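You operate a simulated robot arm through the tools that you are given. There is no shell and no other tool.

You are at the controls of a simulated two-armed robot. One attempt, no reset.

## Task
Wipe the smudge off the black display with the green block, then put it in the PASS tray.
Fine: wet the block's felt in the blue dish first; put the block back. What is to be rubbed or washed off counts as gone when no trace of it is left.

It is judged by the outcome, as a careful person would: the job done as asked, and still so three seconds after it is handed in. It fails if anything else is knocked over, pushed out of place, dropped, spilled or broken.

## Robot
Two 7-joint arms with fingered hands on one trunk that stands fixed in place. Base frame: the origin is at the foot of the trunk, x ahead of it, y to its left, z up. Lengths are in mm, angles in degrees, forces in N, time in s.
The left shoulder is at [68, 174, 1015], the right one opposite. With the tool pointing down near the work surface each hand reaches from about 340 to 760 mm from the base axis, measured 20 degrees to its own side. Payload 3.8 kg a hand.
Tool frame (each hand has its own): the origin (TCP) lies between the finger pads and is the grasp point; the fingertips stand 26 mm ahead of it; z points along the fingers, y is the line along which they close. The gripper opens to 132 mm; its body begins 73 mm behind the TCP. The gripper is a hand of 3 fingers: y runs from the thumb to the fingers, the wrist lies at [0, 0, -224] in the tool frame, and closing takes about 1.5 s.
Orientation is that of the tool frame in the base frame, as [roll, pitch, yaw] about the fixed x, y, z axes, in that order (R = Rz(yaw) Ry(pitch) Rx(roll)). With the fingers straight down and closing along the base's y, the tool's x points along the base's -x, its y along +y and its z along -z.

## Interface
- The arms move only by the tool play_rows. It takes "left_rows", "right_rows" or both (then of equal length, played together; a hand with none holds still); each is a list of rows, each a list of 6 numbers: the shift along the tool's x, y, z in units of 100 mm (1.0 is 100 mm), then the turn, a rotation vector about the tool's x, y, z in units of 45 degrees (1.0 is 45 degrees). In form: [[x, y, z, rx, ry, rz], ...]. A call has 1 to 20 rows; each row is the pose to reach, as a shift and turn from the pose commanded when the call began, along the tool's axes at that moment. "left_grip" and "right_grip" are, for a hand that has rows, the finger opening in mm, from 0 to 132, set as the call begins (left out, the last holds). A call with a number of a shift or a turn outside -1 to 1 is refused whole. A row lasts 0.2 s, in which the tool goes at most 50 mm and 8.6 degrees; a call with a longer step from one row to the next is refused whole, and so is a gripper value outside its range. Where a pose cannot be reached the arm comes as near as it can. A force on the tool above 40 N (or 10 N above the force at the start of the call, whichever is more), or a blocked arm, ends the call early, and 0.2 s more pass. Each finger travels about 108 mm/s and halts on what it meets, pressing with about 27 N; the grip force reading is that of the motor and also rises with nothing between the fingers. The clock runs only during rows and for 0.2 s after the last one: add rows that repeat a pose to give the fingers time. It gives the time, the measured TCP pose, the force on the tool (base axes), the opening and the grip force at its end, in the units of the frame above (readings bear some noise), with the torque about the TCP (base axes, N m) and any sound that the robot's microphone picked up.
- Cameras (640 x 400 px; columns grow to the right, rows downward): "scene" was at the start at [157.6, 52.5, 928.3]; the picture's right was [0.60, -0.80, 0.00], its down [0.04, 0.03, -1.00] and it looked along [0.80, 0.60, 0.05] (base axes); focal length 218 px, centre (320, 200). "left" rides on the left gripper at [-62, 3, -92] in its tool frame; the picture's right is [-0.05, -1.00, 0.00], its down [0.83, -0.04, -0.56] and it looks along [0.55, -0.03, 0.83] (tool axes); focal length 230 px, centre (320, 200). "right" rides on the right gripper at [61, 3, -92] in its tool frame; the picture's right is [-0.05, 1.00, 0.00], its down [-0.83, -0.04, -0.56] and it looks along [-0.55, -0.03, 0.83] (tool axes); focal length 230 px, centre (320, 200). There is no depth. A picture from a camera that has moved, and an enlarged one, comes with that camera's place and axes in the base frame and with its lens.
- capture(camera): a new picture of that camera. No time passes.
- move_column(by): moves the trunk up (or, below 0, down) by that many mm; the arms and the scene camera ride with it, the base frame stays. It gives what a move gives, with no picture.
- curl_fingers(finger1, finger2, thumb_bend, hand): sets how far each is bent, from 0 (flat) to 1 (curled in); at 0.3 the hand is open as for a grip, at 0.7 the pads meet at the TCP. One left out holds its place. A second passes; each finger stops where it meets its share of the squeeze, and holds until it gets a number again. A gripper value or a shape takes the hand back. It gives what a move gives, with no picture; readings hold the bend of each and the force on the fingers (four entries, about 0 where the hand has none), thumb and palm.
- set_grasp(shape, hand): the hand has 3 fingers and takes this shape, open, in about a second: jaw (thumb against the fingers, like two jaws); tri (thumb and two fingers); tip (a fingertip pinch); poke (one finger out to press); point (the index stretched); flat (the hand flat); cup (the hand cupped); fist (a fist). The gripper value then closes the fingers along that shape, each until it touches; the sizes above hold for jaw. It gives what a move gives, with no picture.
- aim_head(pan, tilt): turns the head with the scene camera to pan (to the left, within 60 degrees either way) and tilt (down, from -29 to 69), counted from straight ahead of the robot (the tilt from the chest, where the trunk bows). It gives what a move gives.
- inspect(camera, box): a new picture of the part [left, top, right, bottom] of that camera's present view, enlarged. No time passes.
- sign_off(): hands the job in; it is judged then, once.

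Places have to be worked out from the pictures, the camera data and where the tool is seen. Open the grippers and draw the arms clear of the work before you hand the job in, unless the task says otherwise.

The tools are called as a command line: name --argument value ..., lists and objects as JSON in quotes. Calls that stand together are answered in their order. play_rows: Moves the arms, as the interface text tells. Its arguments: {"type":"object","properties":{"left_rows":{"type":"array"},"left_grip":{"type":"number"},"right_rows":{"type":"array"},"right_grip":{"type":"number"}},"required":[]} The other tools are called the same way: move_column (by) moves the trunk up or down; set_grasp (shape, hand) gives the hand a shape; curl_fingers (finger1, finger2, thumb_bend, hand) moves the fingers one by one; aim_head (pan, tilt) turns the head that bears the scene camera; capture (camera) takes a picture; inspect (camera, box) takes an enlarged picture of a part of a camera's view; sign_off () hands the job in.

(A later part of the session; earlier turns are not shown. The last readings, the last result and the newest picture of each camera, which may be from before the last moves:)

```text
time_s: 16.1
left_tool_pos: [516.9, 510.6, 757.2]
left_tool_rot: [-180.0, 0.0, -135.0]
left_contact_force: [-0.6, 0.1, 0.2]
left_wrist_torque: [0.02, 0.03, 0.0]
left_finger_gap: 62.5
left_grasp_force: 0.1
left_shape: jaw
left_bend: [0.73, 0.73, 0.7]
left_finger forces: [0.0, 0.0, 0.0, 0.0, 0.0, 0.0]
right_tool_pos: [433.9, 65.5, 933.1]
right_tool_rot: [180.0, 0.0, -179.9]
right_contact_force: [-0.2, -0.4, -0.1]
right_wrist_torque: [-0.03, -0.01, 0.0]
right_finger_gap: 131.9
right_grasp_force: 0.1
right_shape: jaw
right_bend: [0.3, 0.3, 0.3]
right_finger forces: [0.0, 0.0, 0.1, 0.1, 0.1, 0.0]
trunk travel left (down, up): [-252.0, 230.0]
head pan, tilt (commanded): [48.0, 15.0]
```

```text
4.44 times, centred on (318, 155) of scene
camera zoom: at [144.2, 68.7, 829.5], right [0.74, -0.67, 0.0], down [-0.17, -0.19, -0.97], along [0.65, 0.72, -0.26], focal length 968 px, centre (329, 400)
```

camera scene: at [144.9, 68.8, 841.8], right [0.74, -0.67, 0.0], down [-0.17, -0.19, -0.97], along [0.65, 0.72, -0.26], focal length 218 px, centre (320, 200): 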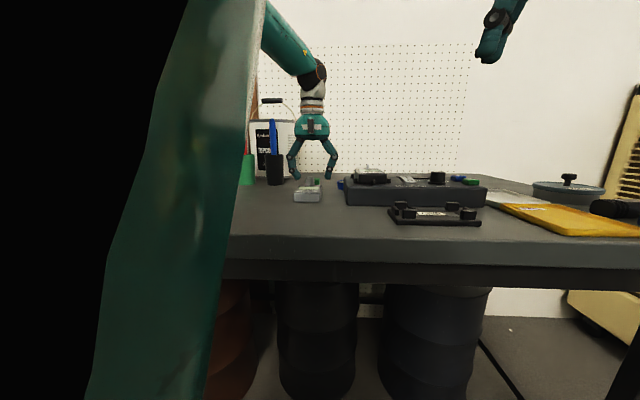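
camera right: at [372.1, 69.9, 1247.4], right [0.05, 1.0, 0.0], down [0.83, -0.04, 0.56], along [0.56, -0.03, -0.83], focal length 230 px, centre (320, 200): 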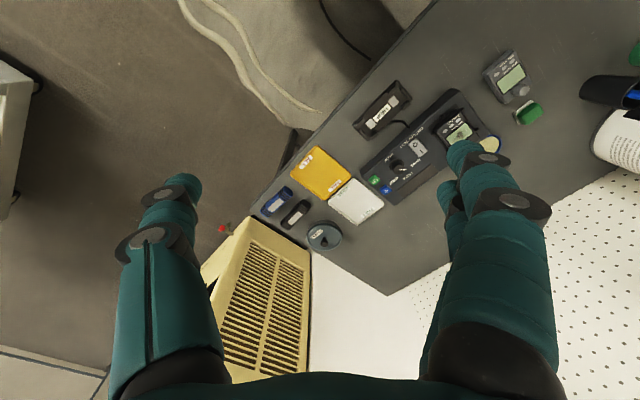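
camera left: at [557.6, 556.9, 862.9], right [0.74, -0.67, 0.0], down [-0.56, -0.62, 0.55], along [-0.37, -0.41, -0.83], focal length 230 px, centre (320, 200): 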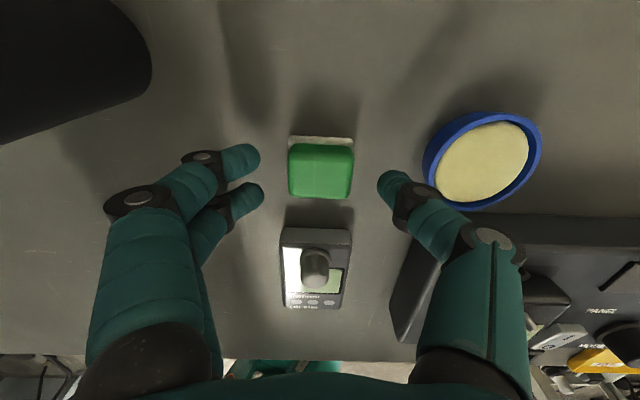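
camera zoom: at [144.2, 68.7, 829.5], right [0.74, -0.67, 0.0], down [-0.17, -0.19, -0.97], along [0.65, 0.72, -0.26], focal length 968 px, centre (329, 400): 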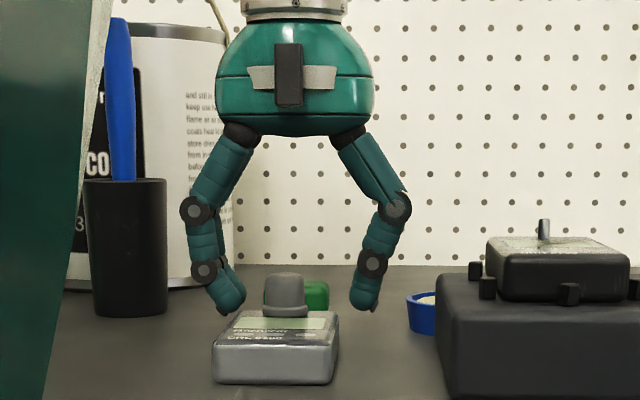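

The fingertips are about 10 mm above the bench on both sides of the block. I close on it.

play_rows --left_rows '[[0, 0, 0, 0, 0, 0], [0, 0, 0, 0, 0, 0], [0, 0, 0, 0, 0, 0], [0, 0, 0, 0, 0, 0], [0, 0, 0, 0, 0, 0], [0, 0, 0, 0, 0, 0]]' --left_grip 20

capture --camera "left"

```text
time_s: 17.5
left_tool_pos: [516.9, 510.1, 757.8]
left_tool_rot: [179.9, 0.0, -135.0]
left_contact_force: [-0.1, 0.5, -0.3]
left_wrist_torque: [0.02, 0.0, -0.02]
left_finger_gap: 32.0
left_grasp_force: 27.0
left_shape: jaw
left_bend: [0.73, 0.73, 0.7]
left_finger forces: [12.1, 12.2, 0.0, 0.1, 24.4, 0.0]
right_tool_pos: [434.6, 65.3, 931.3]
right_tool_rot: [-180.0, 0.0, -180.0]
right_contact_force: [0.2, 0.0, -0.3]
right_wrist_torque: [0.02, -0.01, 0.0]
right_finger_gap: 131.6
right_grasp_force: 0.0
right_shape: jaw
right_bend: [0.3, 0.3, 0.3]
right_finger forces: [0.0, 0.0, 0.1, 0.0, 0.0, 0.0]
trunk travel left (down, up): [-252.0, 230.0]
head pan, tilt (commanded): [48.0, 15.0]
```

```text
taken
camera left: at [557.7, 557.1, 849.4], right [0.74, -0.67, 0.0], down [-0.56, -0.62, 0.56], along [-0.37, -0.41, -0.83], focal length 230 px, centre (320, 200)
```

left: 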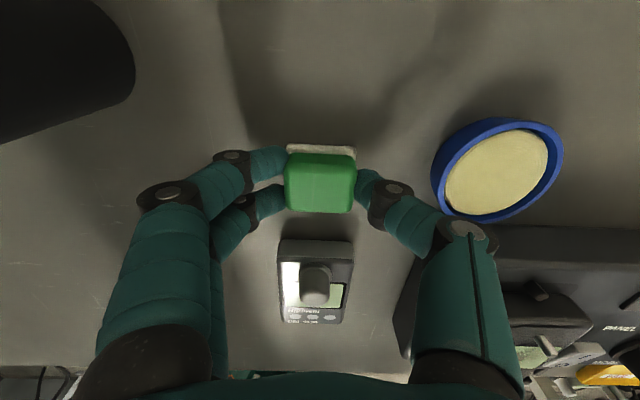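

The grip reads 12 + 12 N against 24 N, so the block is firmly held. I lift it 45 mm and look.

play_rows --left_rows '[[0, 0, -0.1, 0, 0, 0], [0, 0, -0.25, 0, 0, 0], [0, 0, -0.4, 0, 0, 0], [0, 0, -0.45, 0, 0, 0]]'

capture --camera "left"

inspect --camera "scene" --box '[260, 80, 420, 200]'

```text
time_s: 18.5
left_tool_pos: [517.0, 509.1, 800.9]
left_tool_rot: [179.9, 0.1, -135.0]
left_contact_force: [-0.4, 0.2, -0.5]
left_wrist_torque: [-0.02, 0.01, -0.01]
left_finger_gap: 32.1
left_grasp_force: 27.6
left_shape: jaw
left_bend: [0.73, 0.73, 0.7]
left_finger forces: [12.2, 12.2, 0.0, 0.0, 24.4, 0.0]
right_tool_pos: [434.7, 65.1, 931.9]
right_tool_rot: [-179.9, 0.1, -179.9]
right_contact_force: [0.1, 0.2, 0.8]
right_wrist_torque: [0.05, 0.01, 0.0]
right_finger_gap: 132.1
right_grasp_force: 0.1
right_shape: jaw
right_bend: [0.3, 0.3, 0.3]
right_finger forces: [0.0, 0.0, 0.0, 0.0, 0.0, 0.0]
trunk travel left (down, up): [-252.0, 230.0]
head pan, tilt (commanded): [48.0, 15.0]
```

```text
taken
camera left: at [558.1, 556.5, 893.7], right [0.74, -0.67, 0.0], down [-0.56, -0.62, 0.56], along [-0.37, -0.41, -0.83], focal length 230 px, centre (320, 200)
```

left: 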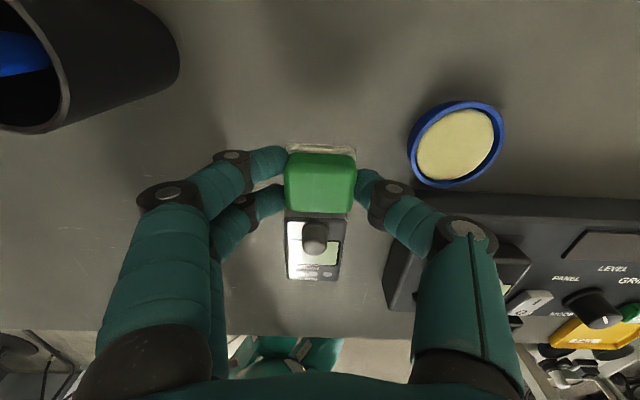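

```text
3.33 times, centred on (340, 140) of scene
camera zoom: at [144.4, 68.8, 829.4], right [0.74, -0.67, 0.0], down [-0.17, -0.19, -0.97], along [0.65, 0.72, -0.26], focal length 726 px, centre (253, 400)
```

zoom: 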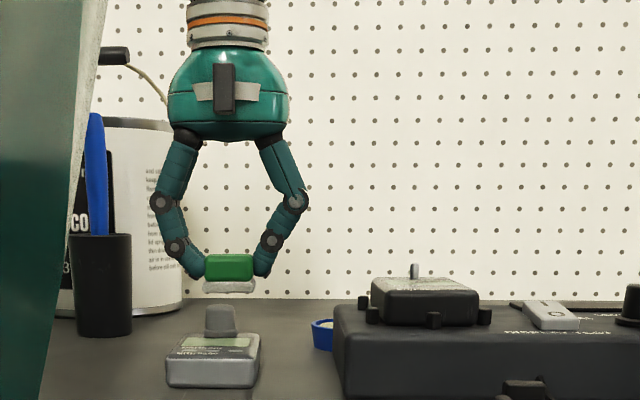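

The block hangs level with the felt clear below the fingertips. I carry it sideways to over the dish at (588.5, 444), about 96 mm to the right, keeping the height.

play_rows --left_rows '[[-0.01, -0.2, 0, 0, 0, 0], [-0.02, -0.4, 0, 0, 0, 0], [-0.03, -0.6, 0, 0, 0, 0], [-0.04, -0.8, 0, 0, 0, 0], [-0.046, -0.965, 0, 0, 0, 0]]'

capture --camera "left"

capture --camera "scene"

```text
time_s: 19.7
left_tool_pos: [589.3, 444.7, 800.5]
left_tool_rot: [-179.9, 0.0, -135.0]
left_contact_force: [-1.0, -0.8, -0.4]
left_wrist_torque: [0.02, 0.03, -0.01]
left_finger_gap: 31.9
left_grasp_force: 27.5
left_shape: jaw
left_bend: [0.73, 0.73, 0.7]
left_finger forces: [12.3, 12.2, 0.0, 0.0, 24.4, 0.1]
right_tool_pos: [434.6, 65.8, 931.6]
right_tool_rot: [180.0, 0.0, 180.0]
right_contact_force: [-0.3, 1.0, 0.1]
right_wrist_torque: [-0.01, -0.01, -0.03]
right_finger_gap: 131.6
right_grasp_force: 0.0
right_shape: jaw
right_bend: [0.3, 0.3, 0.3]
right_finger forces: [0.0, 0.1, 0.0, 0.1, 0.1, 0.1]
trunk travel left (down, up): [-252.0, 230.0]
head pan, tilt (commanded): [48.0, 15.0]
```

```text
taken
camera left: at [630.0, 492.7, 893.7], right [0.74, -0.67, 0.0], down [-0.56, -0.62, 0.56], along [-0.37, -0.41, -0.83], focal length 230 px, centre (320, 200)
```

left: 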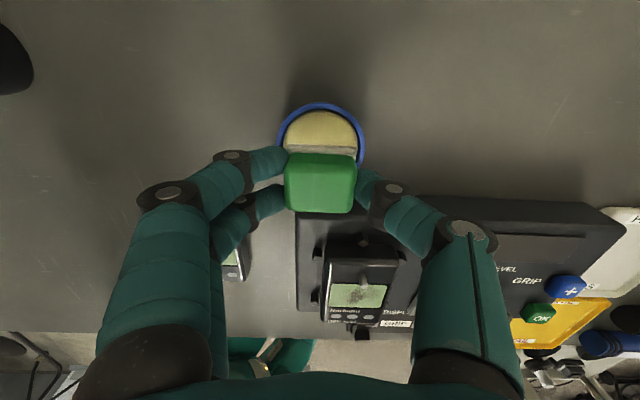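

```text
taken
camera scene: at [144.5, 68.8, 829.4], right [0.74, -0.67, 0.0], down [-0.17, -0.19, -0.97], along [0.65, 0.72, -0.26], focal length 218 px, centre (320, 200)
```

scene: 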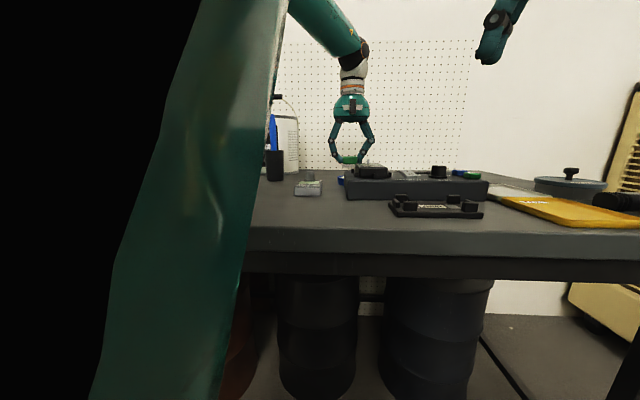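

The arm reached the dish without complaint, and the block looks centred over it (the rim's far edge is at row 103; I expected 105). I lower with the trunk until the felt is just above the rim.

move_column --by -24

capture --camera "left"

inspect --camera "scene" --box '[300, 80, 428, 200]'

```text
time_s: 20.4
left_tool_pos: [588.3, 444.1, 778.7]
left_tool_rot: [-179.9, 0.1, -135.0]
left_contact_force: [0.2, -0.1, 0.4]
left_wrist_torque: [0.01, -0.02, 0.03]
left_finger_gap: 32.0
left_grasp_force: 27.2
left_shape: jaw
left_bend: [0.73, 0.73, 0.7]
left_finger forces: [12.2, 12.3, 0.1, 0.0, 24.3, 0.1]
right_tool_pos: [433.9, 65.6, 908.5]
right_tool_rot: [-180.0, 0.2, 180.0]
right_contact_force: [-1.0, -0.8, -0.2]
right_wrist_torque: [-0.02, -0.01, -0.03]
right_finger_gap: 131.7
right_grasp_force: 0.0
right_shape: jaw
right_bend: [0.3, 0.3, 0.3]
right_finger forces: [0.0, 0.0, 0.1, 0.0, 0.0, 0.1]
trunk travel left (down, up): [-228.0, 254.0]
head pan, tilt (commanded): [48.0, 15.0]
```

```text
taken
camera left: at [628.9, 491.9, 870.9], right [0.74, -0.67, 0.0], down [-0.56, -0.62, 0.55], along [-0.37, -0.41, -0.83], focal length 230 px, centre (320, 200)
```

left: 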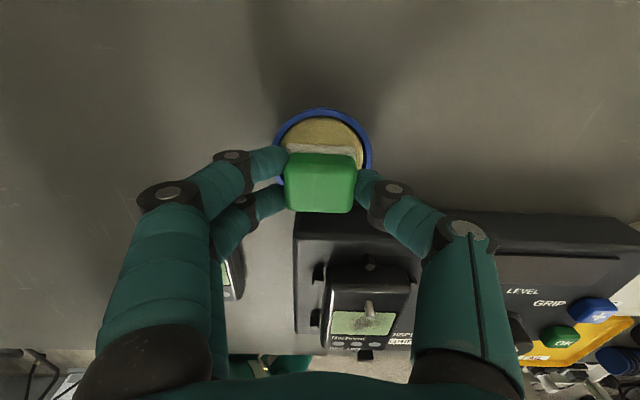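

```text
3.33 times, centred on (364, 140) of scene
camera zoom: at [143.7, 68.7, 806.2], right [0.74, -0.67, 0.0], down [-0.17, -0.19, -0.97], along [0.65, 0.72, -0.26], focal length 726 px, centre (173, 400)
```

zoom: 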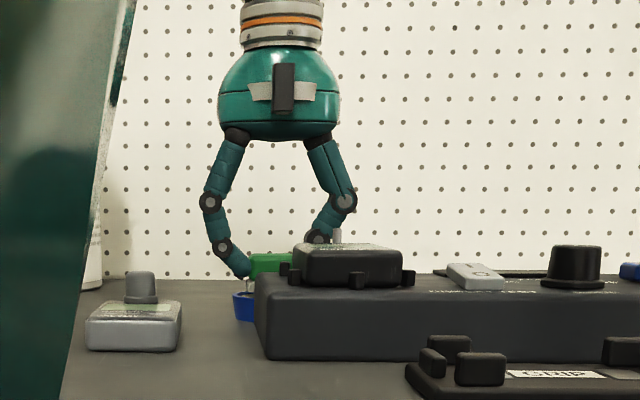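

I zoom in on the dish and felt to check the centring at this height.

inspect --camera "left" --box '[256, 90, 384, 220]'

```text
3.08 times, centred on (320, 155) of left
camera zoom: at [628.9, 491.9, 870.9], right [0.74, -0.67, 0.0], down [-0.56, -0.62, 0.55], along [-0.37, -0.41, -0.83], focal length 708 px, centre (320, 338)
```

zoom: 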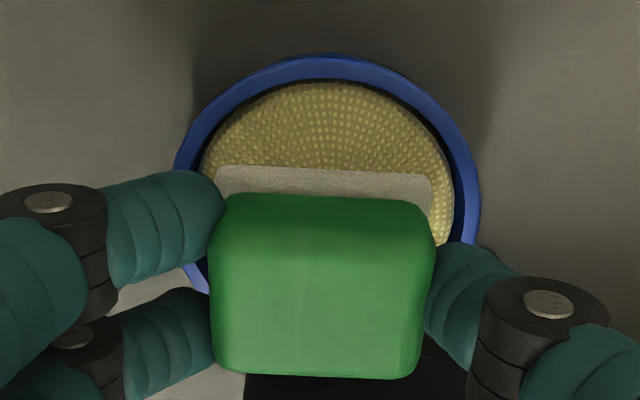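

The dish centre sits about 1.5 mm right of and 1.5 mm beyond the tool, so I correct that while lowering 6 mm.

play_rows --left_rows '[[-0.016, -0.015, 0, 0, 0, 0], [-0.016, -0.015, 0.03, 0, 0, 0], [-0.016, -0.015, 0.06, 0, 0, 0]]'

inspect --camera "left" --box '[256, 90, 384, 220]'

```text
time_s: 21.2
left_tool_pos: [591.3, 446.2, 773.7]
left_tool_rot: [-179.9, 0.1, -135.0]
left_contact_force: [1.0, 0.3, 4.1]
left_wrist_torque: [0.05, 0.04, -0.01]
left_finger_gap: 32.0
left_grasp_force: 26.3
left_shape: jaw
left_bend: [0.73, 0.73, 0.7]
left_finger forces: [12.7, 12.7, 0.0, 0.0, 25.3, 0.1]
right_tool_pos: [433.4, 65.4, 908.7]
right_tool_rot: [-179.9, 0.1, -179.9]
right_contact_force: [-0.2, -0.3, -0.1]
right_wrist_torque: [-0.01, 0.01, -0.02]
right_finger_gap: 131.8
right_grasp_force: 0.1
right_shape: jaw
right_bend: [0.3, 0.3, 0.3]
right_finger forces: [0.1, 0.0, 0.1, 0.0, 0.1, 0.0]
trunk travel left (down, up): [-228.0, 254.0]
head pan, tilt (commanded): [48.0, 15.0]
```

```text
3.08 times, centred on (320, 155) of left
camera zoom: at [632.1, 493.2, 865.6], right [0.74, -0.67, 0.0], down [-0.56, -0.62, 0.55], along [-0.37, -0.41, -0.83], focal length 708 px, centre (320, 338)
```

zoom: 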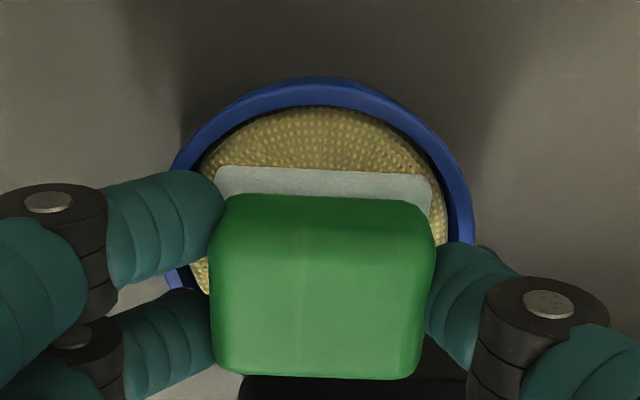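

A contact force of 4 N shows the felt touching the pad inside the rim, and the felt's tint has already changed. I press 1.5 mm more and hold for a second to wet it evenly.

play_rows --left_rows '[[0, 0, 0.01, 0, 0, 0], [0, 0, 0.015, 0, 0, 0], [0, 0, 0.015, 0, 0, 0], [0, 0, 0.015, 0, 0, 0], [0, 0, 0.015, 0, 0, 0], [0, 0, 0.015, 0, 0, 0]]'

inspect --camera "left" --box '[256, 90, 384, 220]'

```text
time_s: 22.6
left_tool_pos: [591.5, 444.9, 773.0]
left_tool_rot: [-179.9, 0.2, -135.0]
left_contact_force: [4.3, 3.3, 15.9]
left_wrist_torque: [0.1, -0.05, -0.02]
left_finger_gap: 32.2
left_grasp_force: 27.2
left_shape: jaw
left_bend: [0.74, 0.74, 0.7]
left_finger forces: [14.3, 14.2, 0.1, 0.1, 29.0, 0.1]
right_tool_pos: [434.2, 64.2, 908.0]
right_tool_rot: [179.9, 0.0, 179.9]
right_contact_force: [-0.2, -0.7, 0.3]
right_wrist_torque: [-0.02, 0.0, -0.03]
right_finger_gap: 131.7
right_grasp_force: 0.1
right_shape: jaw
right_bend: [0.3, 0.3, 0.3]
right_finger forces: [0.0, 0.0, 0.0, 0.0, 0.0, 0.0]
trunk travel left (down, up): [-228.0, 254.0]
head pan, tilt (commanded): [48.0, 15.0]
```

```text
3.08 times, centred on (320, 155) of left
camera zoom: at [631.2, 491.9, 864.7], right [0.74, -0.67, 0.0], down [-0.56, -0.62, 0.55], along [-0.37, -0.41, -0.83], focal length 708 px, centre (320, 338)
```

zoom: 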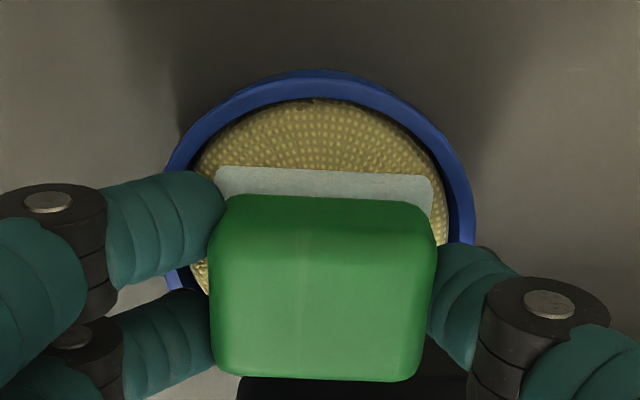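

The force is 16 N and the felt shows the wet tint, so it is wetted. I ease up 10 mm with the arm, then lift with the trunk.

play_rows --left_rows '[[0, 0, -0.02, 0, 0, 0], [0, 0, -0.06, 0, 0, 0], [0, 0, -0.1, 0, 0, 0]]'

move_column --by 65

capture --camera "left"

aim_head --pan 42 --tilt 15

inspect --camera "scene" --box '[240, 80, 400, 220]'

```text
time_s: 23.4
left_tool_pos: [591.2, 445.6, 780.1]
left_tool_rot: [179.9, 0.0, -135.0]
left_contact_force: [0.0, 0.1, -0.2]
left_wrist_torque: [0.0, -0.02, -0.04]
left_finger_gap: 32.4
left_grasp_force: 27.5
left_shape: jaw
left_bend: [0.74, 0.74, 0.7]
left_finger forces: [13.8, 13.6, 0.0, 0.0, 27.3, 0.0]
right_tool_pos: [433.5, 65.8, 908.0]
right_tool_rot: [-179.9, 0.1, 180.0]
right_contact_force: [-1.0, 0.4, -0.8]
right_wrist_torque: [0.01, 0.01, 0.0]
right_finger_gap: 132.0
right_grasp_force: 0.1
right_shape: jaw
right_bend: [0.3, 0.3, 0.3]
right_finger forces: [0.1, 0.0, 0.1, 0.0, 0.0, 0.1]
trunk travel left (down, up): [-228.0, 254.0]
head pan, tilt (commanded): [48.0, 15.0]
```

```text
time_s: 24.4
left_tool_pos: [591.6, 445.3, 845.5]
left_tool_rot: [180.0, 0.0, -135.0]
left_contact_force: [0.6, -0.7, 0.2]
left_wrist_torque: [0.0, -0.01, 0.04]
left_finger_gap: 32.3
left_grasp_force: 27.6
left_shape: jaw
left_bend: [0.74, 0.74, 0.7]
left_finger forces: [13.7, 13.5, 0.1, 0.0, 27.3, 0.0]
right_tool_pos: [435.0, 65.6, 972.3]
right_tool_rot: [180.0, 0.0, -180.0]
right_contact_force: [-0.2, 0.0, 0.4]
right_wrist_torque: [-0.01, -0.02, 0.02]
right_finger_gap: 131.7
right_grasp_force: 0.0
right_shape: jaw
right_bend: [0.3, 0.3, 0.3]
right_finger forces: [0.0, 0.0, 0.0, 0.1, 0.0, 0.0]
trunk travel left (down, up): [-293.0, 189.0]
head pan, tilt (commanded): [48.0, 15.0]
```

```text
taken
camera left: at [631.7, 492.3, 937.6], right [0.74, -0.67, 0.0], down [-0.56, -0.62, 0.56], along [-0.37, -0.41, -0.83], focal length 230 px, centre (320, 200)
```

left: 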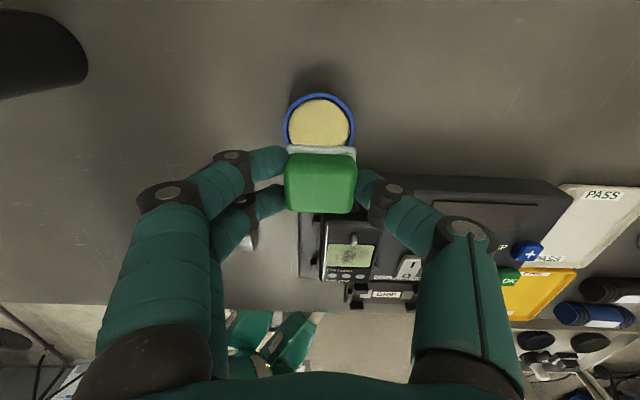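

```text
time_s: 25.1
left_tool_pos: [591.2, 446.4, 846.1]
left_tool_rot: [180.0, 0.1, -135.0]
left_contact_force: [0.2, 0.4, 0.2]
left_wrist_torque: [0.0, 0.01, 0.0]
left_finger_gap: 32.4
left_grasp_force: 27.5
left_shape: jaw
left_bend: [0.74, 0.74, 0.7]
left_finger forces: [13.7, 13.6, 0.0, 0.0, 27.3, 0.0]
right_tool_pos: [434.0, 64.5, 972.6]
right_tool_rot: [179.9, 0.2, 179.9]
right_contact_force: [0.8, 0.1, 0.5]
right_wrist_torque: [0.0, 0.01, -0.01]
right_finger_gap: 131.9
right_grasp_force: 0.1
right_shape: jaw
right_bend: [0.3, 0.3, 0.3]
right_finger forces: [0.1, 0.0, 0.1, 0.0, 0.0, 0.0]
trunk travel left (down, up): [-293.0, 189.0]
head pan, tilt (commanded): [42.0, 15.0]
```

```text
2.86 times, centred on (320, 150) of scene
camera zoom: at [153.4, 61.9, 868.4], right [0.67, -0.74, 0.0], down [-0.19, -0.17, -0.97], along [0.72, 0.65, -0.26], focal length 622 px, centre (320, 343)
```

zoom: 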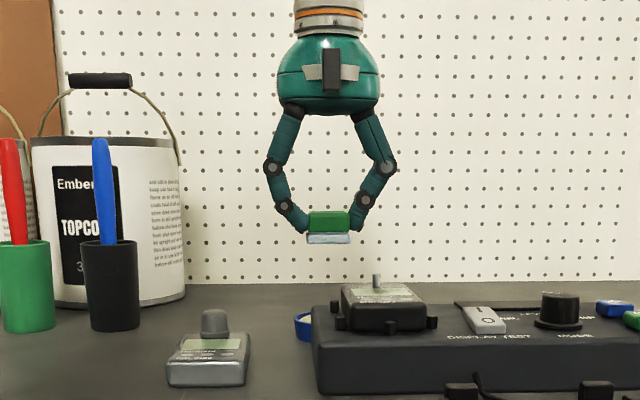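

The felt is pale blue and wet, the block is level, and the dish has not moved. I move over the screen at about 17 mm clearance above the shaft pin.

play_rows --left_rows '[[0.2, -0.07, 0, 0, 0, 0], [0.4, -0.14, 0, 0, 0, 0], [0.6, -0.21, 0, 0, 0, 0], [0.8, -0.28, 0, 0, 0, 0], [0.95, -0.345, 0, 0, 0, 0]]'

capture --camera "left"

inspect --camera "scene" --box '[240, 80, 400, 220]'

```text
time_s: 26.3
left_tool_pos: [547.2, 350.8, 845.9]
left_tool_rot: [-180.0, 0.0, -134.9]
left_contact_force: [0.5, 0.3, -0.7]
left_wrist_torque: [0.01, 0.05, 0.02]
left_finger_gap: 32.2
left_grasp_force: 26.6
left_shape: jaw
left_bend: [0.74, 0.74, 0.7]
left_finger forces: [13.6, 13.6, 0.0, 0.0, 27.2, 0.0]
right_tool_pos: [434.8, 64.8, 972.2]
right_tool_rot: [180.0, 0.1, -180.0]
right_contact_force: [-0.2, -0.8, 0.6]
right_wrist_torque: [0.03, -0.02, 0.02]
right_finger_gap: 131.6
right_grasp_force: 0.1
right_shape: jaw
right_bend: [0.3, 0.3, 0.3]
right_finger forces: [0.1, 0.1, 0.0, 0.1, 0.0, 0.0]
trunk travel left (down, up): [-293.0, 189.0]
head pan, tilt (commanded): [42.0, 15.0]
```

```text
taken
camera left: at [588.8, 399.3, 938.2], right [0.74, -0.67, 0.0], down [-0.56, -0.62, 0.56], along [-0.37, -0.41, -0.83], focal length 230 px, centre (320, 200)
```

left: 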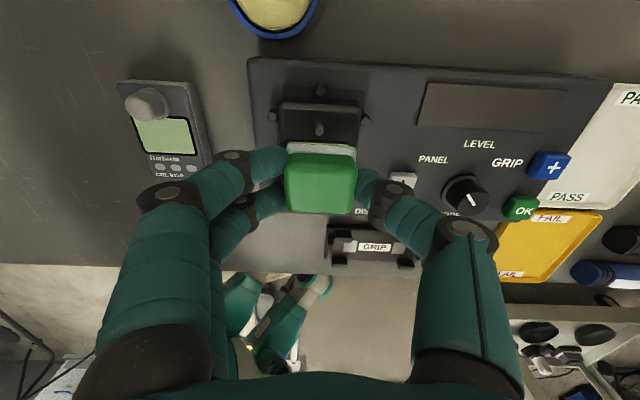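

```text
2.86 times, centred on (320, 150) of scene
camera zoom: at [153.4, 61.9, 868.4], right [0.67, -0.74, 0.0], down [-0.19, -0.17, -0.97], along [0.72, 0.65, -0.26], focal length 622 px, centre (320, 343)
```

zoom: 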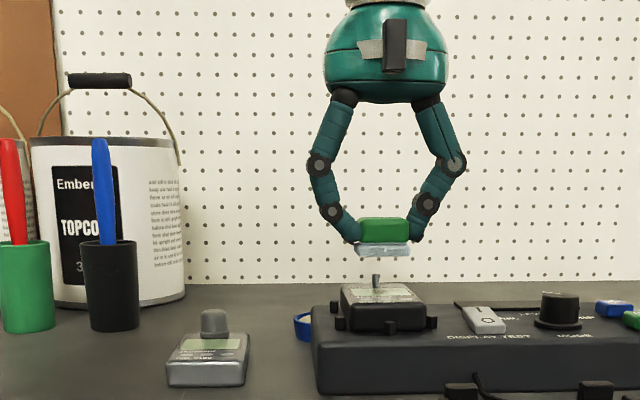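

I zoom in to relocate the pin and meter edges against the felt from here.

inspect --camera "left" --box '[250, 70, 390, 220]'

inspect --camera "scene" --box '[315, 130, 365, 170]'

```text
2.67 times, centred on (320, 145) of left
camera zoom: at [588.8, 399.3, 938.2], right [0.74, -0.67, 0.0], down [-0.56, -0.62, 0.56], along [-0.37, -0.41, -0.83], focal length 614 px, centre (320, 347)
```

zoom: 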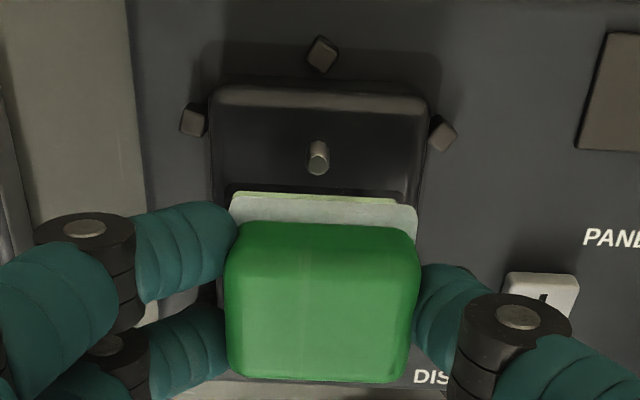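

```text
10.00 times, centred on (340, 150) of scene
camera zoom: at [153.4, 61.9, 868.4], right [0.67, -0.74, 0.0], down [-0.19, -0.17, -0.97], along [0.72, 0.65, -0.26], focal length 2177 px, centre (120, 700)
```

zoom: 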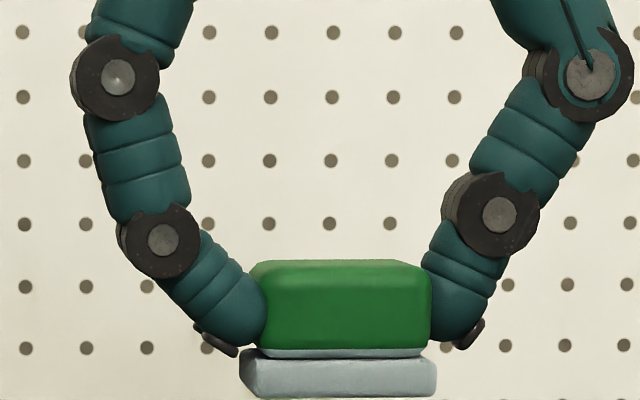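

The pin is at u≈654 (in bench-aligned depth) and the screen centre at u≈626, so I come 9 mm nearer and lower 21 mm to hover just above the screen.

play_rows --left_rows '[[0.05, 0.015, 0, 0, 0, 0], [0.09, 0.015, 0, 0, 0, 0], [0.09, 0.015, 0.07, 0, 0, 0], [0.09, 0.015, 0.14, 0, 0, 0], [0.09, 0.015, 0.21, 0, 0, 0]]'

inspect --camera "left" --box '[250, 70, 390, 220]'

inspect --camera "scene" --box '[300, 130, 380, 190]'

```text
time_s: 27.5
left_tool_pos: [541.1, 347.6, 825.3]
left_tool_rot: [180.0, -0.1, -135.0]
left_contact_force: [-0.2, -0.7, -0.8]
left_wrist_torque: [-0.01, 0.04, -0.02]
left_finger_gap: 32.2
left_grasp_force: 26.8
left_shape: jaw
left_bend: [0.74, 0.74, 0.7]
left_finger forces: [13.6, 13.4, 0.0, 0.0, 27.1, 0.0]
right_tool_pos: [434.2, 65.2, 972.7]
right_tool_rot: [-179.9, 0.1, 179.9]
right_contact_force: [-0.5, 0.0, 0.0]
right_wrist_torque: [0.0, -0.01, 0.02]
right_finger_gap: 131.9
right_grasp_force: 0.0
right_shape: jaw
right_bend: [0.3, 0.3, 0.3]
right_finger forces: [0.0, 0.0, 0.0, 0.1, 0.0, 0.0]
trunk travel left (down, up): [-293.0, 189.0]
head pan, tilt (commanded): [42.0, 15.0]
```

```text
2.67 times, centred on (320, 145) of left
camera zoom: at [581.2, 395.3, 917.6], right [0.74, -0.67, 0.0], down [-0.56, -0.62, 0.56], along [-0.37, -0.41, -0.83], focal length 614 px, centre (320, 347)
```

zoom: 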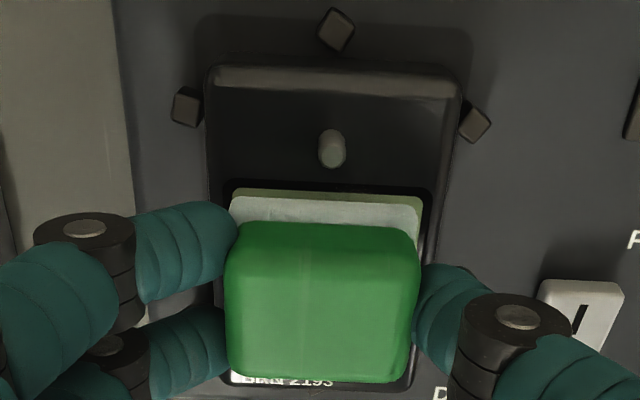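

```text
6.67 times, centred on (340, 160) of scene
camera zoom: at [153.4, 61.9, 868.4], right [0.67, -0.74, 0.0], down [-0.19, -0.17, -0.97], along [0.72, 0.65, -0.26], focal length 1451 px, centre (187, 467)
```

zoom: 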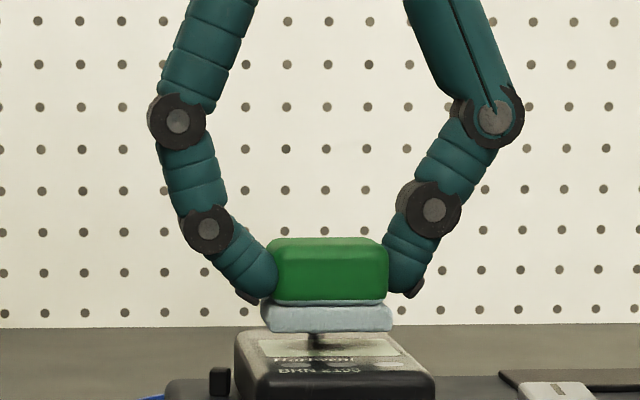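

The felt is centred over the screen. I lower slowly 6 mm and read the force.

play_rows --left_rows '[[0, 0, 0.02, 0, 0, 0], [0, 0, 0.04, 0, 0, 0], [0, 0, 0.05, 0, 0, 0], [0, 0, 0.06, 0, 0, 0]]'

```text
time_s: 28.5
left_tool_pos: [542.4, 348.7, 820.1]
left_tool_rot: [-180.0, 0.0, -135.0]
left_contact_force: [-0.2, 1.0, -0.2]
left_wrist_torque: [-0.01, 0.03, -0.02]
left_finger_gap: 32.1
left_grasp_force: 27.3
left_shape: jaw
left_bend: [0.74, 0.74, 0.7]
left_finger forces: [13.6, 13.6, 0.0, 0.0, 27.1, 0.0]
right_tool_pos: [434.4, 66.3, 973.1]
right_tool_rot: [-180.0, 0.1, -180.0]
right_contact_force: [-0.7, -0.7, 0.8]
right_wrist_torque: [-0.02, -0.03, -0.02]
right_finger_gap: 132.1
right_grasp_force: 0.2
right_shape: jaw
right_bend: [0.3, 0.3, 0.3]
right_finger forces: [0.0, 0.1, 0.1, 0.0, 0.0, 0.0]
trunk travel left (down, up): [-293.0, 189.0]
head pan, tilt (commanded): [42.0, 15.0]
```

No contact yet, so I lower another 1.5 mm.

play_rows --left_rows '[[0, 0, 0.01, 0, 0, 0], [0, 0, 0.015, 0, 0, 0]]'

```text
time_s: 29.1
left_tool_pos: [539.8, 351.3, 817.1]
left_tool_rot: [-179.9, 0.2, -135.1]
left_contact_force: [0.3, 0.3, 3.6]
left_wrist_torque: [0.06, 0.01, -0.01]
left_finger_gap: 32.2
left_grasp_force: 27.1
left_shape: jaw
left_bend: [0.74, 0.74, 0.7]
left_finger forces: [14.0, 13.9, 0.0, 0.1, 27.2, 0.0]
right_tool_pos: [434.8, 65.3, 973.7]
right_tool_rot: [-179.9, 0.1, -179.9]
right_contact_force: [1.0, 0.5, 0.5]
right_wrist_torque: [0.0, -0.03, -0.02]
right_finger_gap: 131.7
right_grasp_force: 0.1
right_shape: jaw
right_bend: [0.3, 0.3, 0.3]
right_finger forces: [0.0, 0.1, 0.0, 0.0, 0.0, 0.0]
trunk travel left (down, up): [-293.0, 189.0]
head pan, tilt (commanded): [42.0, 15.0]
```

Contact is at 3.6 N. I press about 0.5 mm more and rub side to side with small fore-aft shifts, staying clear of the pin.

play_rows --left_rows '[[0, 0, 0.005, 0, 0, 0], [0, 0.04, 0.005, 0, 0, 0], [0, 0.07, 0.005, 0, 0, 0], [0, 0.03, 0.005, 0, 0, 0], [0, -0.03, 0.005, 0, 0, 0], [0, -0.07, 0.005, 0, 0, 0], [0.03, -0.07, 0.005, 0, 0, 0], [0.03, -0.03, 0.005, 0, 0, 0], [0.03, 0.03, 0.005, 0, 0, 0], [0.03, 0.07, 0.005, 0, 0, 0], [0.05, 0.07, 0.005, 0, 0, 0], [0.05, 0.03, 0.005, 0, 0, 0], [0.05, -0.03, 0.005, 0, 0, 0], [0.05, -0.07, 0.005, 0, 0, 0], [0.02, -0.07, 0.005, 0, 0, 0], [0.02, -0.03, 0.005, 0, 0, 0], [0.02, 0.03, 0.005, 0, 0, 0], [0.02, 0.07, 0.005, 0, 0, 0], [0, 0.03, 0.005, 0, 0, 0], [0, 0, 0.005, 0, 0, 0]]'

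inspect --camera "left" --box '[250, 70, 390, 220]'

```text
time_s: 33.3
left_tool_pos: [539.0, 348.5, 817.6]
left_tool_rot: [-180.0, -0.1, -135.1]
left_contact_force: [-1.1, 1.3, 7.6]
left_wrist_torque: [0.07, 0.04, 0.01]
left_finger_gap: 32.7
left_grasp_force: 26.5
left_shape: jaw
left_bend: [0.74, 0.74, 0.7]
left_finger forces: [14.8, 14.8, 0.0, 0.0, 27.3, 0.0]
right_tool_pos: [434.2, 65.0, 973.6]
right_tool_rot: [-179.9, 0.1, 179.9]
right_contact_force: [1.4, -0.2, 0.2]
right_wrist_torque: [-0.02, -0.01, -0.04]
right_finger_gap: 132.0
right_grasp_force: 0.1
right_shape: jaw
right_bend: [0.3, 0.3, 0.3]
right_finger forces: [0.0, 0.1, 0.0, 0.1, 0.0, 0.0]
trunk travel left (down, up): [-293.0, 189.0]
head pan, tilt (commanded): [42.0, 15.0]
```

```text
2.67 times, centred on (320, 145) of left
camera zoom: at [580.1, 395.8, 909.4], right [0.74, -0.67, 0.0], down [-0.56, -0.62, 0.55], along [-0.37, -0.41, -0.83], focal length 614 px, centre (320, 347)
```

zoom: 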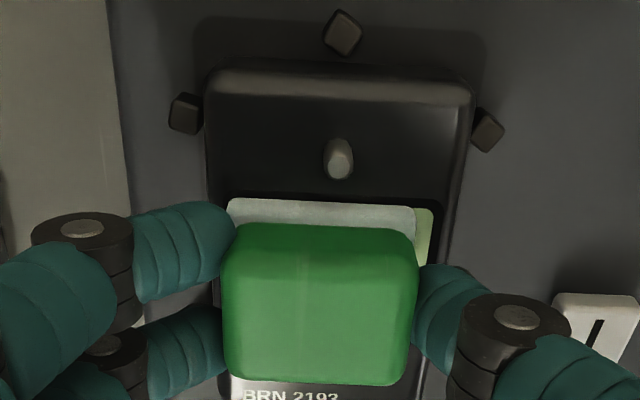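

I rubbed at about 7.6 N. I lift off and draw back toward the near side so the left camera can see the screen.

play_rows --left_rows '[[0, 0, -0.1, 0, 0, 0], [0, 0, -0.3, 0, 0, 0], [0.1, 0, -0.5, 0, 0, 0], [0.3, 0, -0.6, 0, 0, 0], [0.5, 0, -0.6, 0, 0, 0], [0.65, 0, -0.6, 0, 0, 0]]'

capture --camera "left"

inspect --camera "left" --box '[260, 30, 380, 160]'

```text
time_s: 34.7
left_tool_pos: [492.6, 301.7, 877.5]
left_tool_rot: [180.0, 0.0, -134.9]
left_contact_force: [-0.2, 0.4, -0.4]
left_wrist_torque: [0.02, -0.02, -0.01]
left_finger_gap: 32.7
left_grasp_force: 26.3
left_shape: jaw
left_bend: [0.74, 0.74, 0.7]
left_finger forces: [13.7, 13.7, 0.0, 0.0, 27.4, 0.0]
right_tool_pos: [435.0, 66.7, 973.8]
right_tool_rot: [180.0, 0.0, 180.0]
right_contact_force: [0.1, -0.5, -0.3]
right_wrist_torque: [0.0, -0.02, 0.02]
right_finger_gap: 131.8
right_grasp_force: 0.0
right_shape: jaw
right_bend: [0.3, 0.3, 0.3]
right_finger forces: [0.0, 0.0, 0.0, 0.0, 0.0, 0.1]
trunk travel left (down, up): [-293.0, 189.0]
head pan, tilt (commanded): [42.0, 15.0]
```

```text
taken
camera left: at [533.4, 349.0, 969.5], right [0.74, -0.67, 0.0], down [-0.56, -0.62, 0.56], along [-0.37, -0.41, -0.83], focal length 230 px, centre (320, 200)
```

left: 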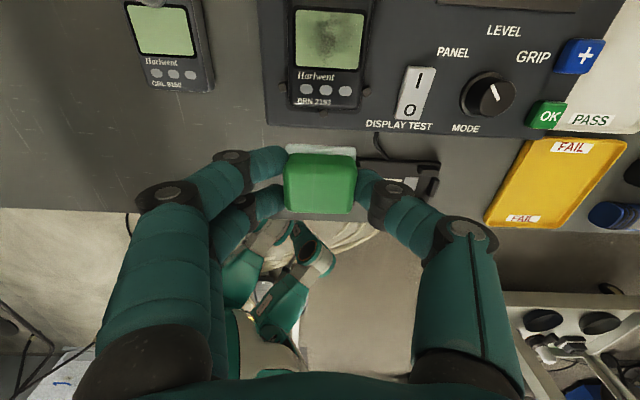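

```text
3.08 times, centred on (320, 95) of left
camera zoom: at [533.4, 349.0, 969.5], right [0.74, -0.67, 0.0], down [-0.56, -0.62, 0.56], along [-0.37, -0.41, -0.83], focal length 708 px, centre (320, 523)
```

zoom: 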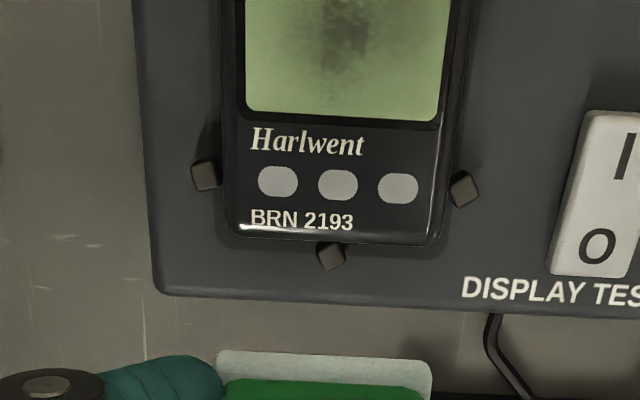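

The smudge is fainter but still there. I zoom to see what is left.

inspect --camera "left" --box '[288, 0, 372, 75]'

```text
5.33 times, centred on (330, 38) of left
camera zoom: at [533.4, 349.0, 969.5], right [0.74, -0.67, 0.0], down [-0.56, -0.62, 0.56], along [-0.37, -0.41, -0.83], focal length 1227 px, centre (267, 1067)
```

zoom: 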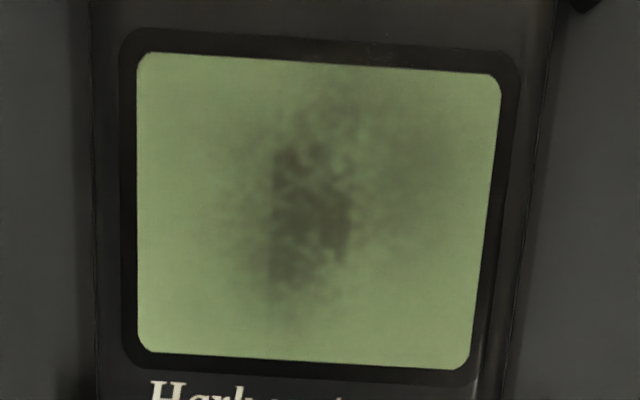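

A central band remains. I go back down to light contact and then rub with longer strokes and more pressure.

play_rows --left_rows '[[-0.2, 0, 0, 0, 0, 0], [-0.45, 0, 0, 0, 0, 0], [-0.63, 0, 0.1, 0, 0, 0], [-0.63, 0, 0.3, 0, 0, 0], [-0.63, 0, 0.5, 0, 0, 0], [-0.63, 0, 0.57, 0, 0, 0], [-0.63, 0, 0.6, 0, 0, 0]]'

```text
time_s: 36.3
left_tool_pos: [538.6, 347.9, 817.4]
left_tool_rot: [180.0, 0.1, -135.0]
left_contact_force: [0.5, 1.1, 2.7]
left_wrist_torque: [0.05, 0.0, 0.0]
left_finger_gap: 32.7
left_grasp_force: 27.2
left_shape: jaw
left_bend: [0.74, 0.74, 0.7]
left_finger forces: [13.9, 13.9, 0.1, 0.1, 27.1, 0.0]
right_tool_pos: [433.6, 65.2, 973.5]
right_tool_rot: [180.0, 0.1, -179.8]
right_contact_force: [0.0, 0.6, -0.2]
right_wrist_torque: [-0.04, 0.01, 0.0]
right_finger_gap: 132.2
right_grasp_force: 0.0
right_shape: jaw
right_bend: [0.3, 0.3, 0.3]
right_finger forces: [0.0, 0.1, 0.1, 0.1, 0.0, 0.0]
trunk travel left (down, up): [-293.0, 189.0]
head pan, tilt (commanded): [42.0, 15.0]
```

Contact is at 2.7 N. I now rub with ±15 mm strokes at about 1.2 mm deeper.

play_rows --left_rows '[[0, 0, 0.012, 0, 0, 0], [0, 0.08, 0.012, 0, 0, 0], [0, 0.15, 0.012, 0, 0, 0], [0, 0.07, 0.012, 0, 0, 0], [0, -0.01, 0.012, 0, 0, 0], [0, -0.08, 0.012, 0, 0, 0], [0, -0.15, 0.012, 0, 0, 0], [0.03, -0.15, 0.012, 0, 0, 0], [0.03, -0.07, 0.012, 0, 0, 0], [0.03, 0.01, 0.012, 0, 0, 0], [0.03, 0.08, 0.012, 0, 0, 0], [0.03, 0.15, 0.012, 0, 0, 0], [-0.02, 0.15, 0.012, 0, 0, 0], [-0.02, 0.07, 0.012, 0, 0, 0], [-0.02, -0.01, 0.012, 0, 0, 0], [-0.02, -0.08, 0.012, 0, 0, 0], [-0.02, -0.15, 0.012, 0, 0, 0], [0.01, -0.08, 0.012, 0, 0, 0], [0.01, 0, 0.012, 0, 0, 0], [0, 0, 0.012, 0, 0, 0]]'

play_rows --left_rows '[[0, 0, -0.1, 0, 0, 0], [0, 0, -0.3, 0, 0, 0], [0.1, 0, -0.5, 0, 0, 0], [0.3, 0, -0.6, 0, 0, 0], [0.5, 0, -0.6, 0, 0, 0], [0.65, 0, -0.6, 0, 0, 0]]'

inspect --camera "left" --box '[288, 0, 372, 75]'

```text
time_s: 40.5
left_tool_pos: [539.6, 345.2, 816.5]
left_tool_rot: [-179.9, 0.0, -135.0]
left_contact_force: [-0.6, -2.0, 7.4]
left_wrist_torque: [-0.01, 0.07, 0.01]
left_finger_gap: 33.0
left_grasp_force: 26.8
left_shape: jaw
left_bend: [0.74, 0.74, 0.71]
left_finger forces: [13.7, 13.5, 0.0, 0.0, 28.5, 0.0]
right_tool_pos: [433.4, 65.2, 973.1]
right_tool_rot: [179.8, 0.1, -180.0]
right_contact_force: [0.1, -0.3, -0.9]
right_wrist_torque: [0.0, -0.01, -0.01]
right_finger_gap: 132.2
right_grasp_force: 0.0
right_shape: jaw
right_bend: [0.3, 0.3, 0.3]
right_finger forces: [0.1, 0.1, 0.0, 0.0, 0.0, 0.0]
trunk travel left (down, up): [-293.0, 189.0]
head pan, tilt (commanded): [42.0, 15.0]
```

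```text
time_s: 41.9
left_tool_pos: [494.2, 300.6, 876.8]
left_tool_rot: [180.0, 0.0, -135.0]
left_contact_force: [-0.7, 0.1, -0.3]
left_wrist_torque: [0.01, -0.01, 0.01]
left_finger_gap: 33.0
left_grasp_force: 27.3
left_shape: jaw
left_bend: [0.74, 0.74, 0.71]
left_finger forces: [13.5, 13.6, 0.0, 0.0, 27.1, 0.1]
right_tool_pos: [432.7, 66.1, 972.4]
right_tool_rot: [179.9, 0.1, 180.0]
right_contact_force: [-0.3, 0.0, -0.1]
right_wrist_torque: [0.0, -0.02, 0.0]
right_finger_gap: 132.1
right_grasp_force: 0.1
right_shape: jaw
right_bend: [0.3, 0.3, 0.3]
right_finger forces: [0.0, 0.1, 0.0, 0.1, 0.1, 0.0]
trunk travel left (down, up): [-293.0, 189.0]
head pan, tilt (commanded): [42.0, 15.0]
```

```text
5.33 times, centred on (330, 38) of left
camera zoom: at [534.2, 347.0, 969.4], right [0.74, -0.67, 0.0], down [-0.56, -0.62, 0.55], along [-0.37, -0.41, -0.83], focal length 1227 px, centre (267, 1067)
```

zoom: 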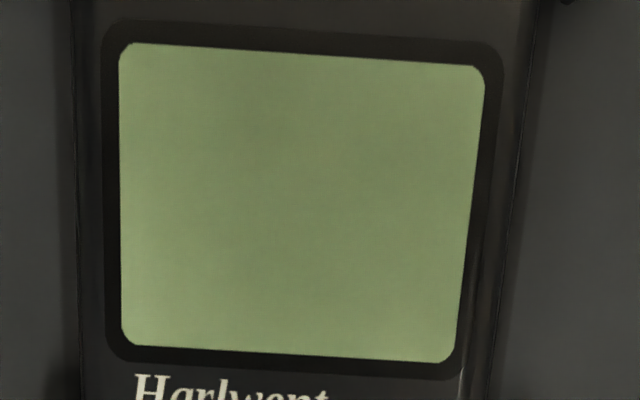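

The screen looks nearly clean. I look closer for any trace, with the grey meter's screen for comparison.

inspect --camera "left" --box '[304, 4, 354, 36]'

inspect --camera "left" --box '[304, 34, 354, 70]'

inspect --camera "left" --box '[120, 0, 210, 70]'

```text
12.50 times, centred on (329, 20) of left
camera zoom: at [534.2, 347.0, 969.4], right [0.74, -0.67, 0.0], down [-0.56, -0.62, 0.55], along [-0.37, -0.41, -0.83], focal length 2876 px, centre (208, 2450)
```

zoom: 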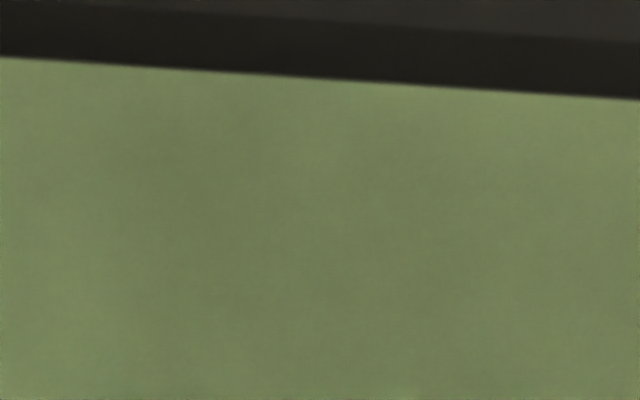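

```text
11.11 times, centred on (329, 52) of left
camera zoom: at [534.2, 347.0, 969.4], right [0.74, -0.67, 0.0], down [-0.56, -0.62, 0.55], along [-0.37, -0.41, -0.83], focal length 2556 px, centre (220, 1844)
```

zoom: 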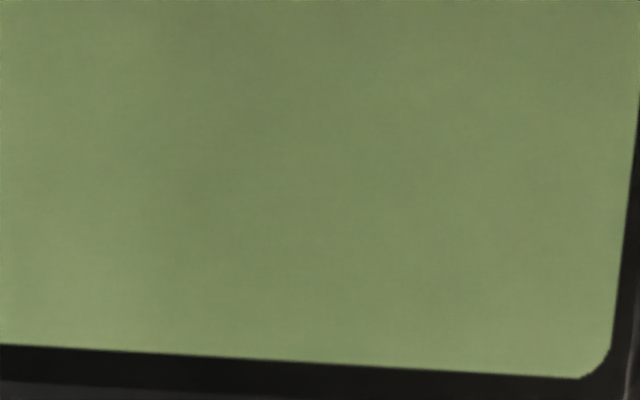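

```text
5.71 times, centred on (165, 35) of left
camera zoom: at [534.2, 347.0, 969.4], right [0.74, -0.67, 0.0], down [-0.56, -0.62, 0.55], along [-0.37, -0.41, -0.83], focal length 1315 px, centre (1206, 1143)
```

zoom: 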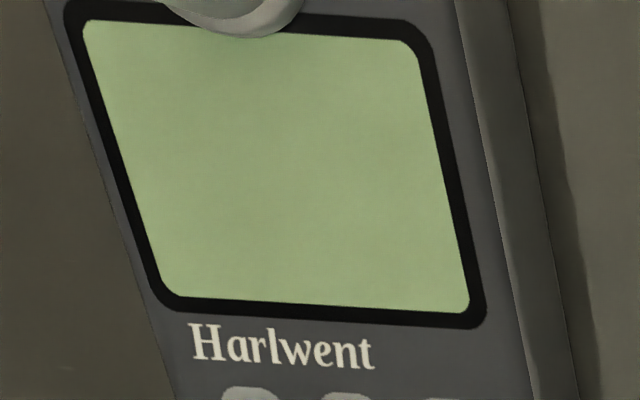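

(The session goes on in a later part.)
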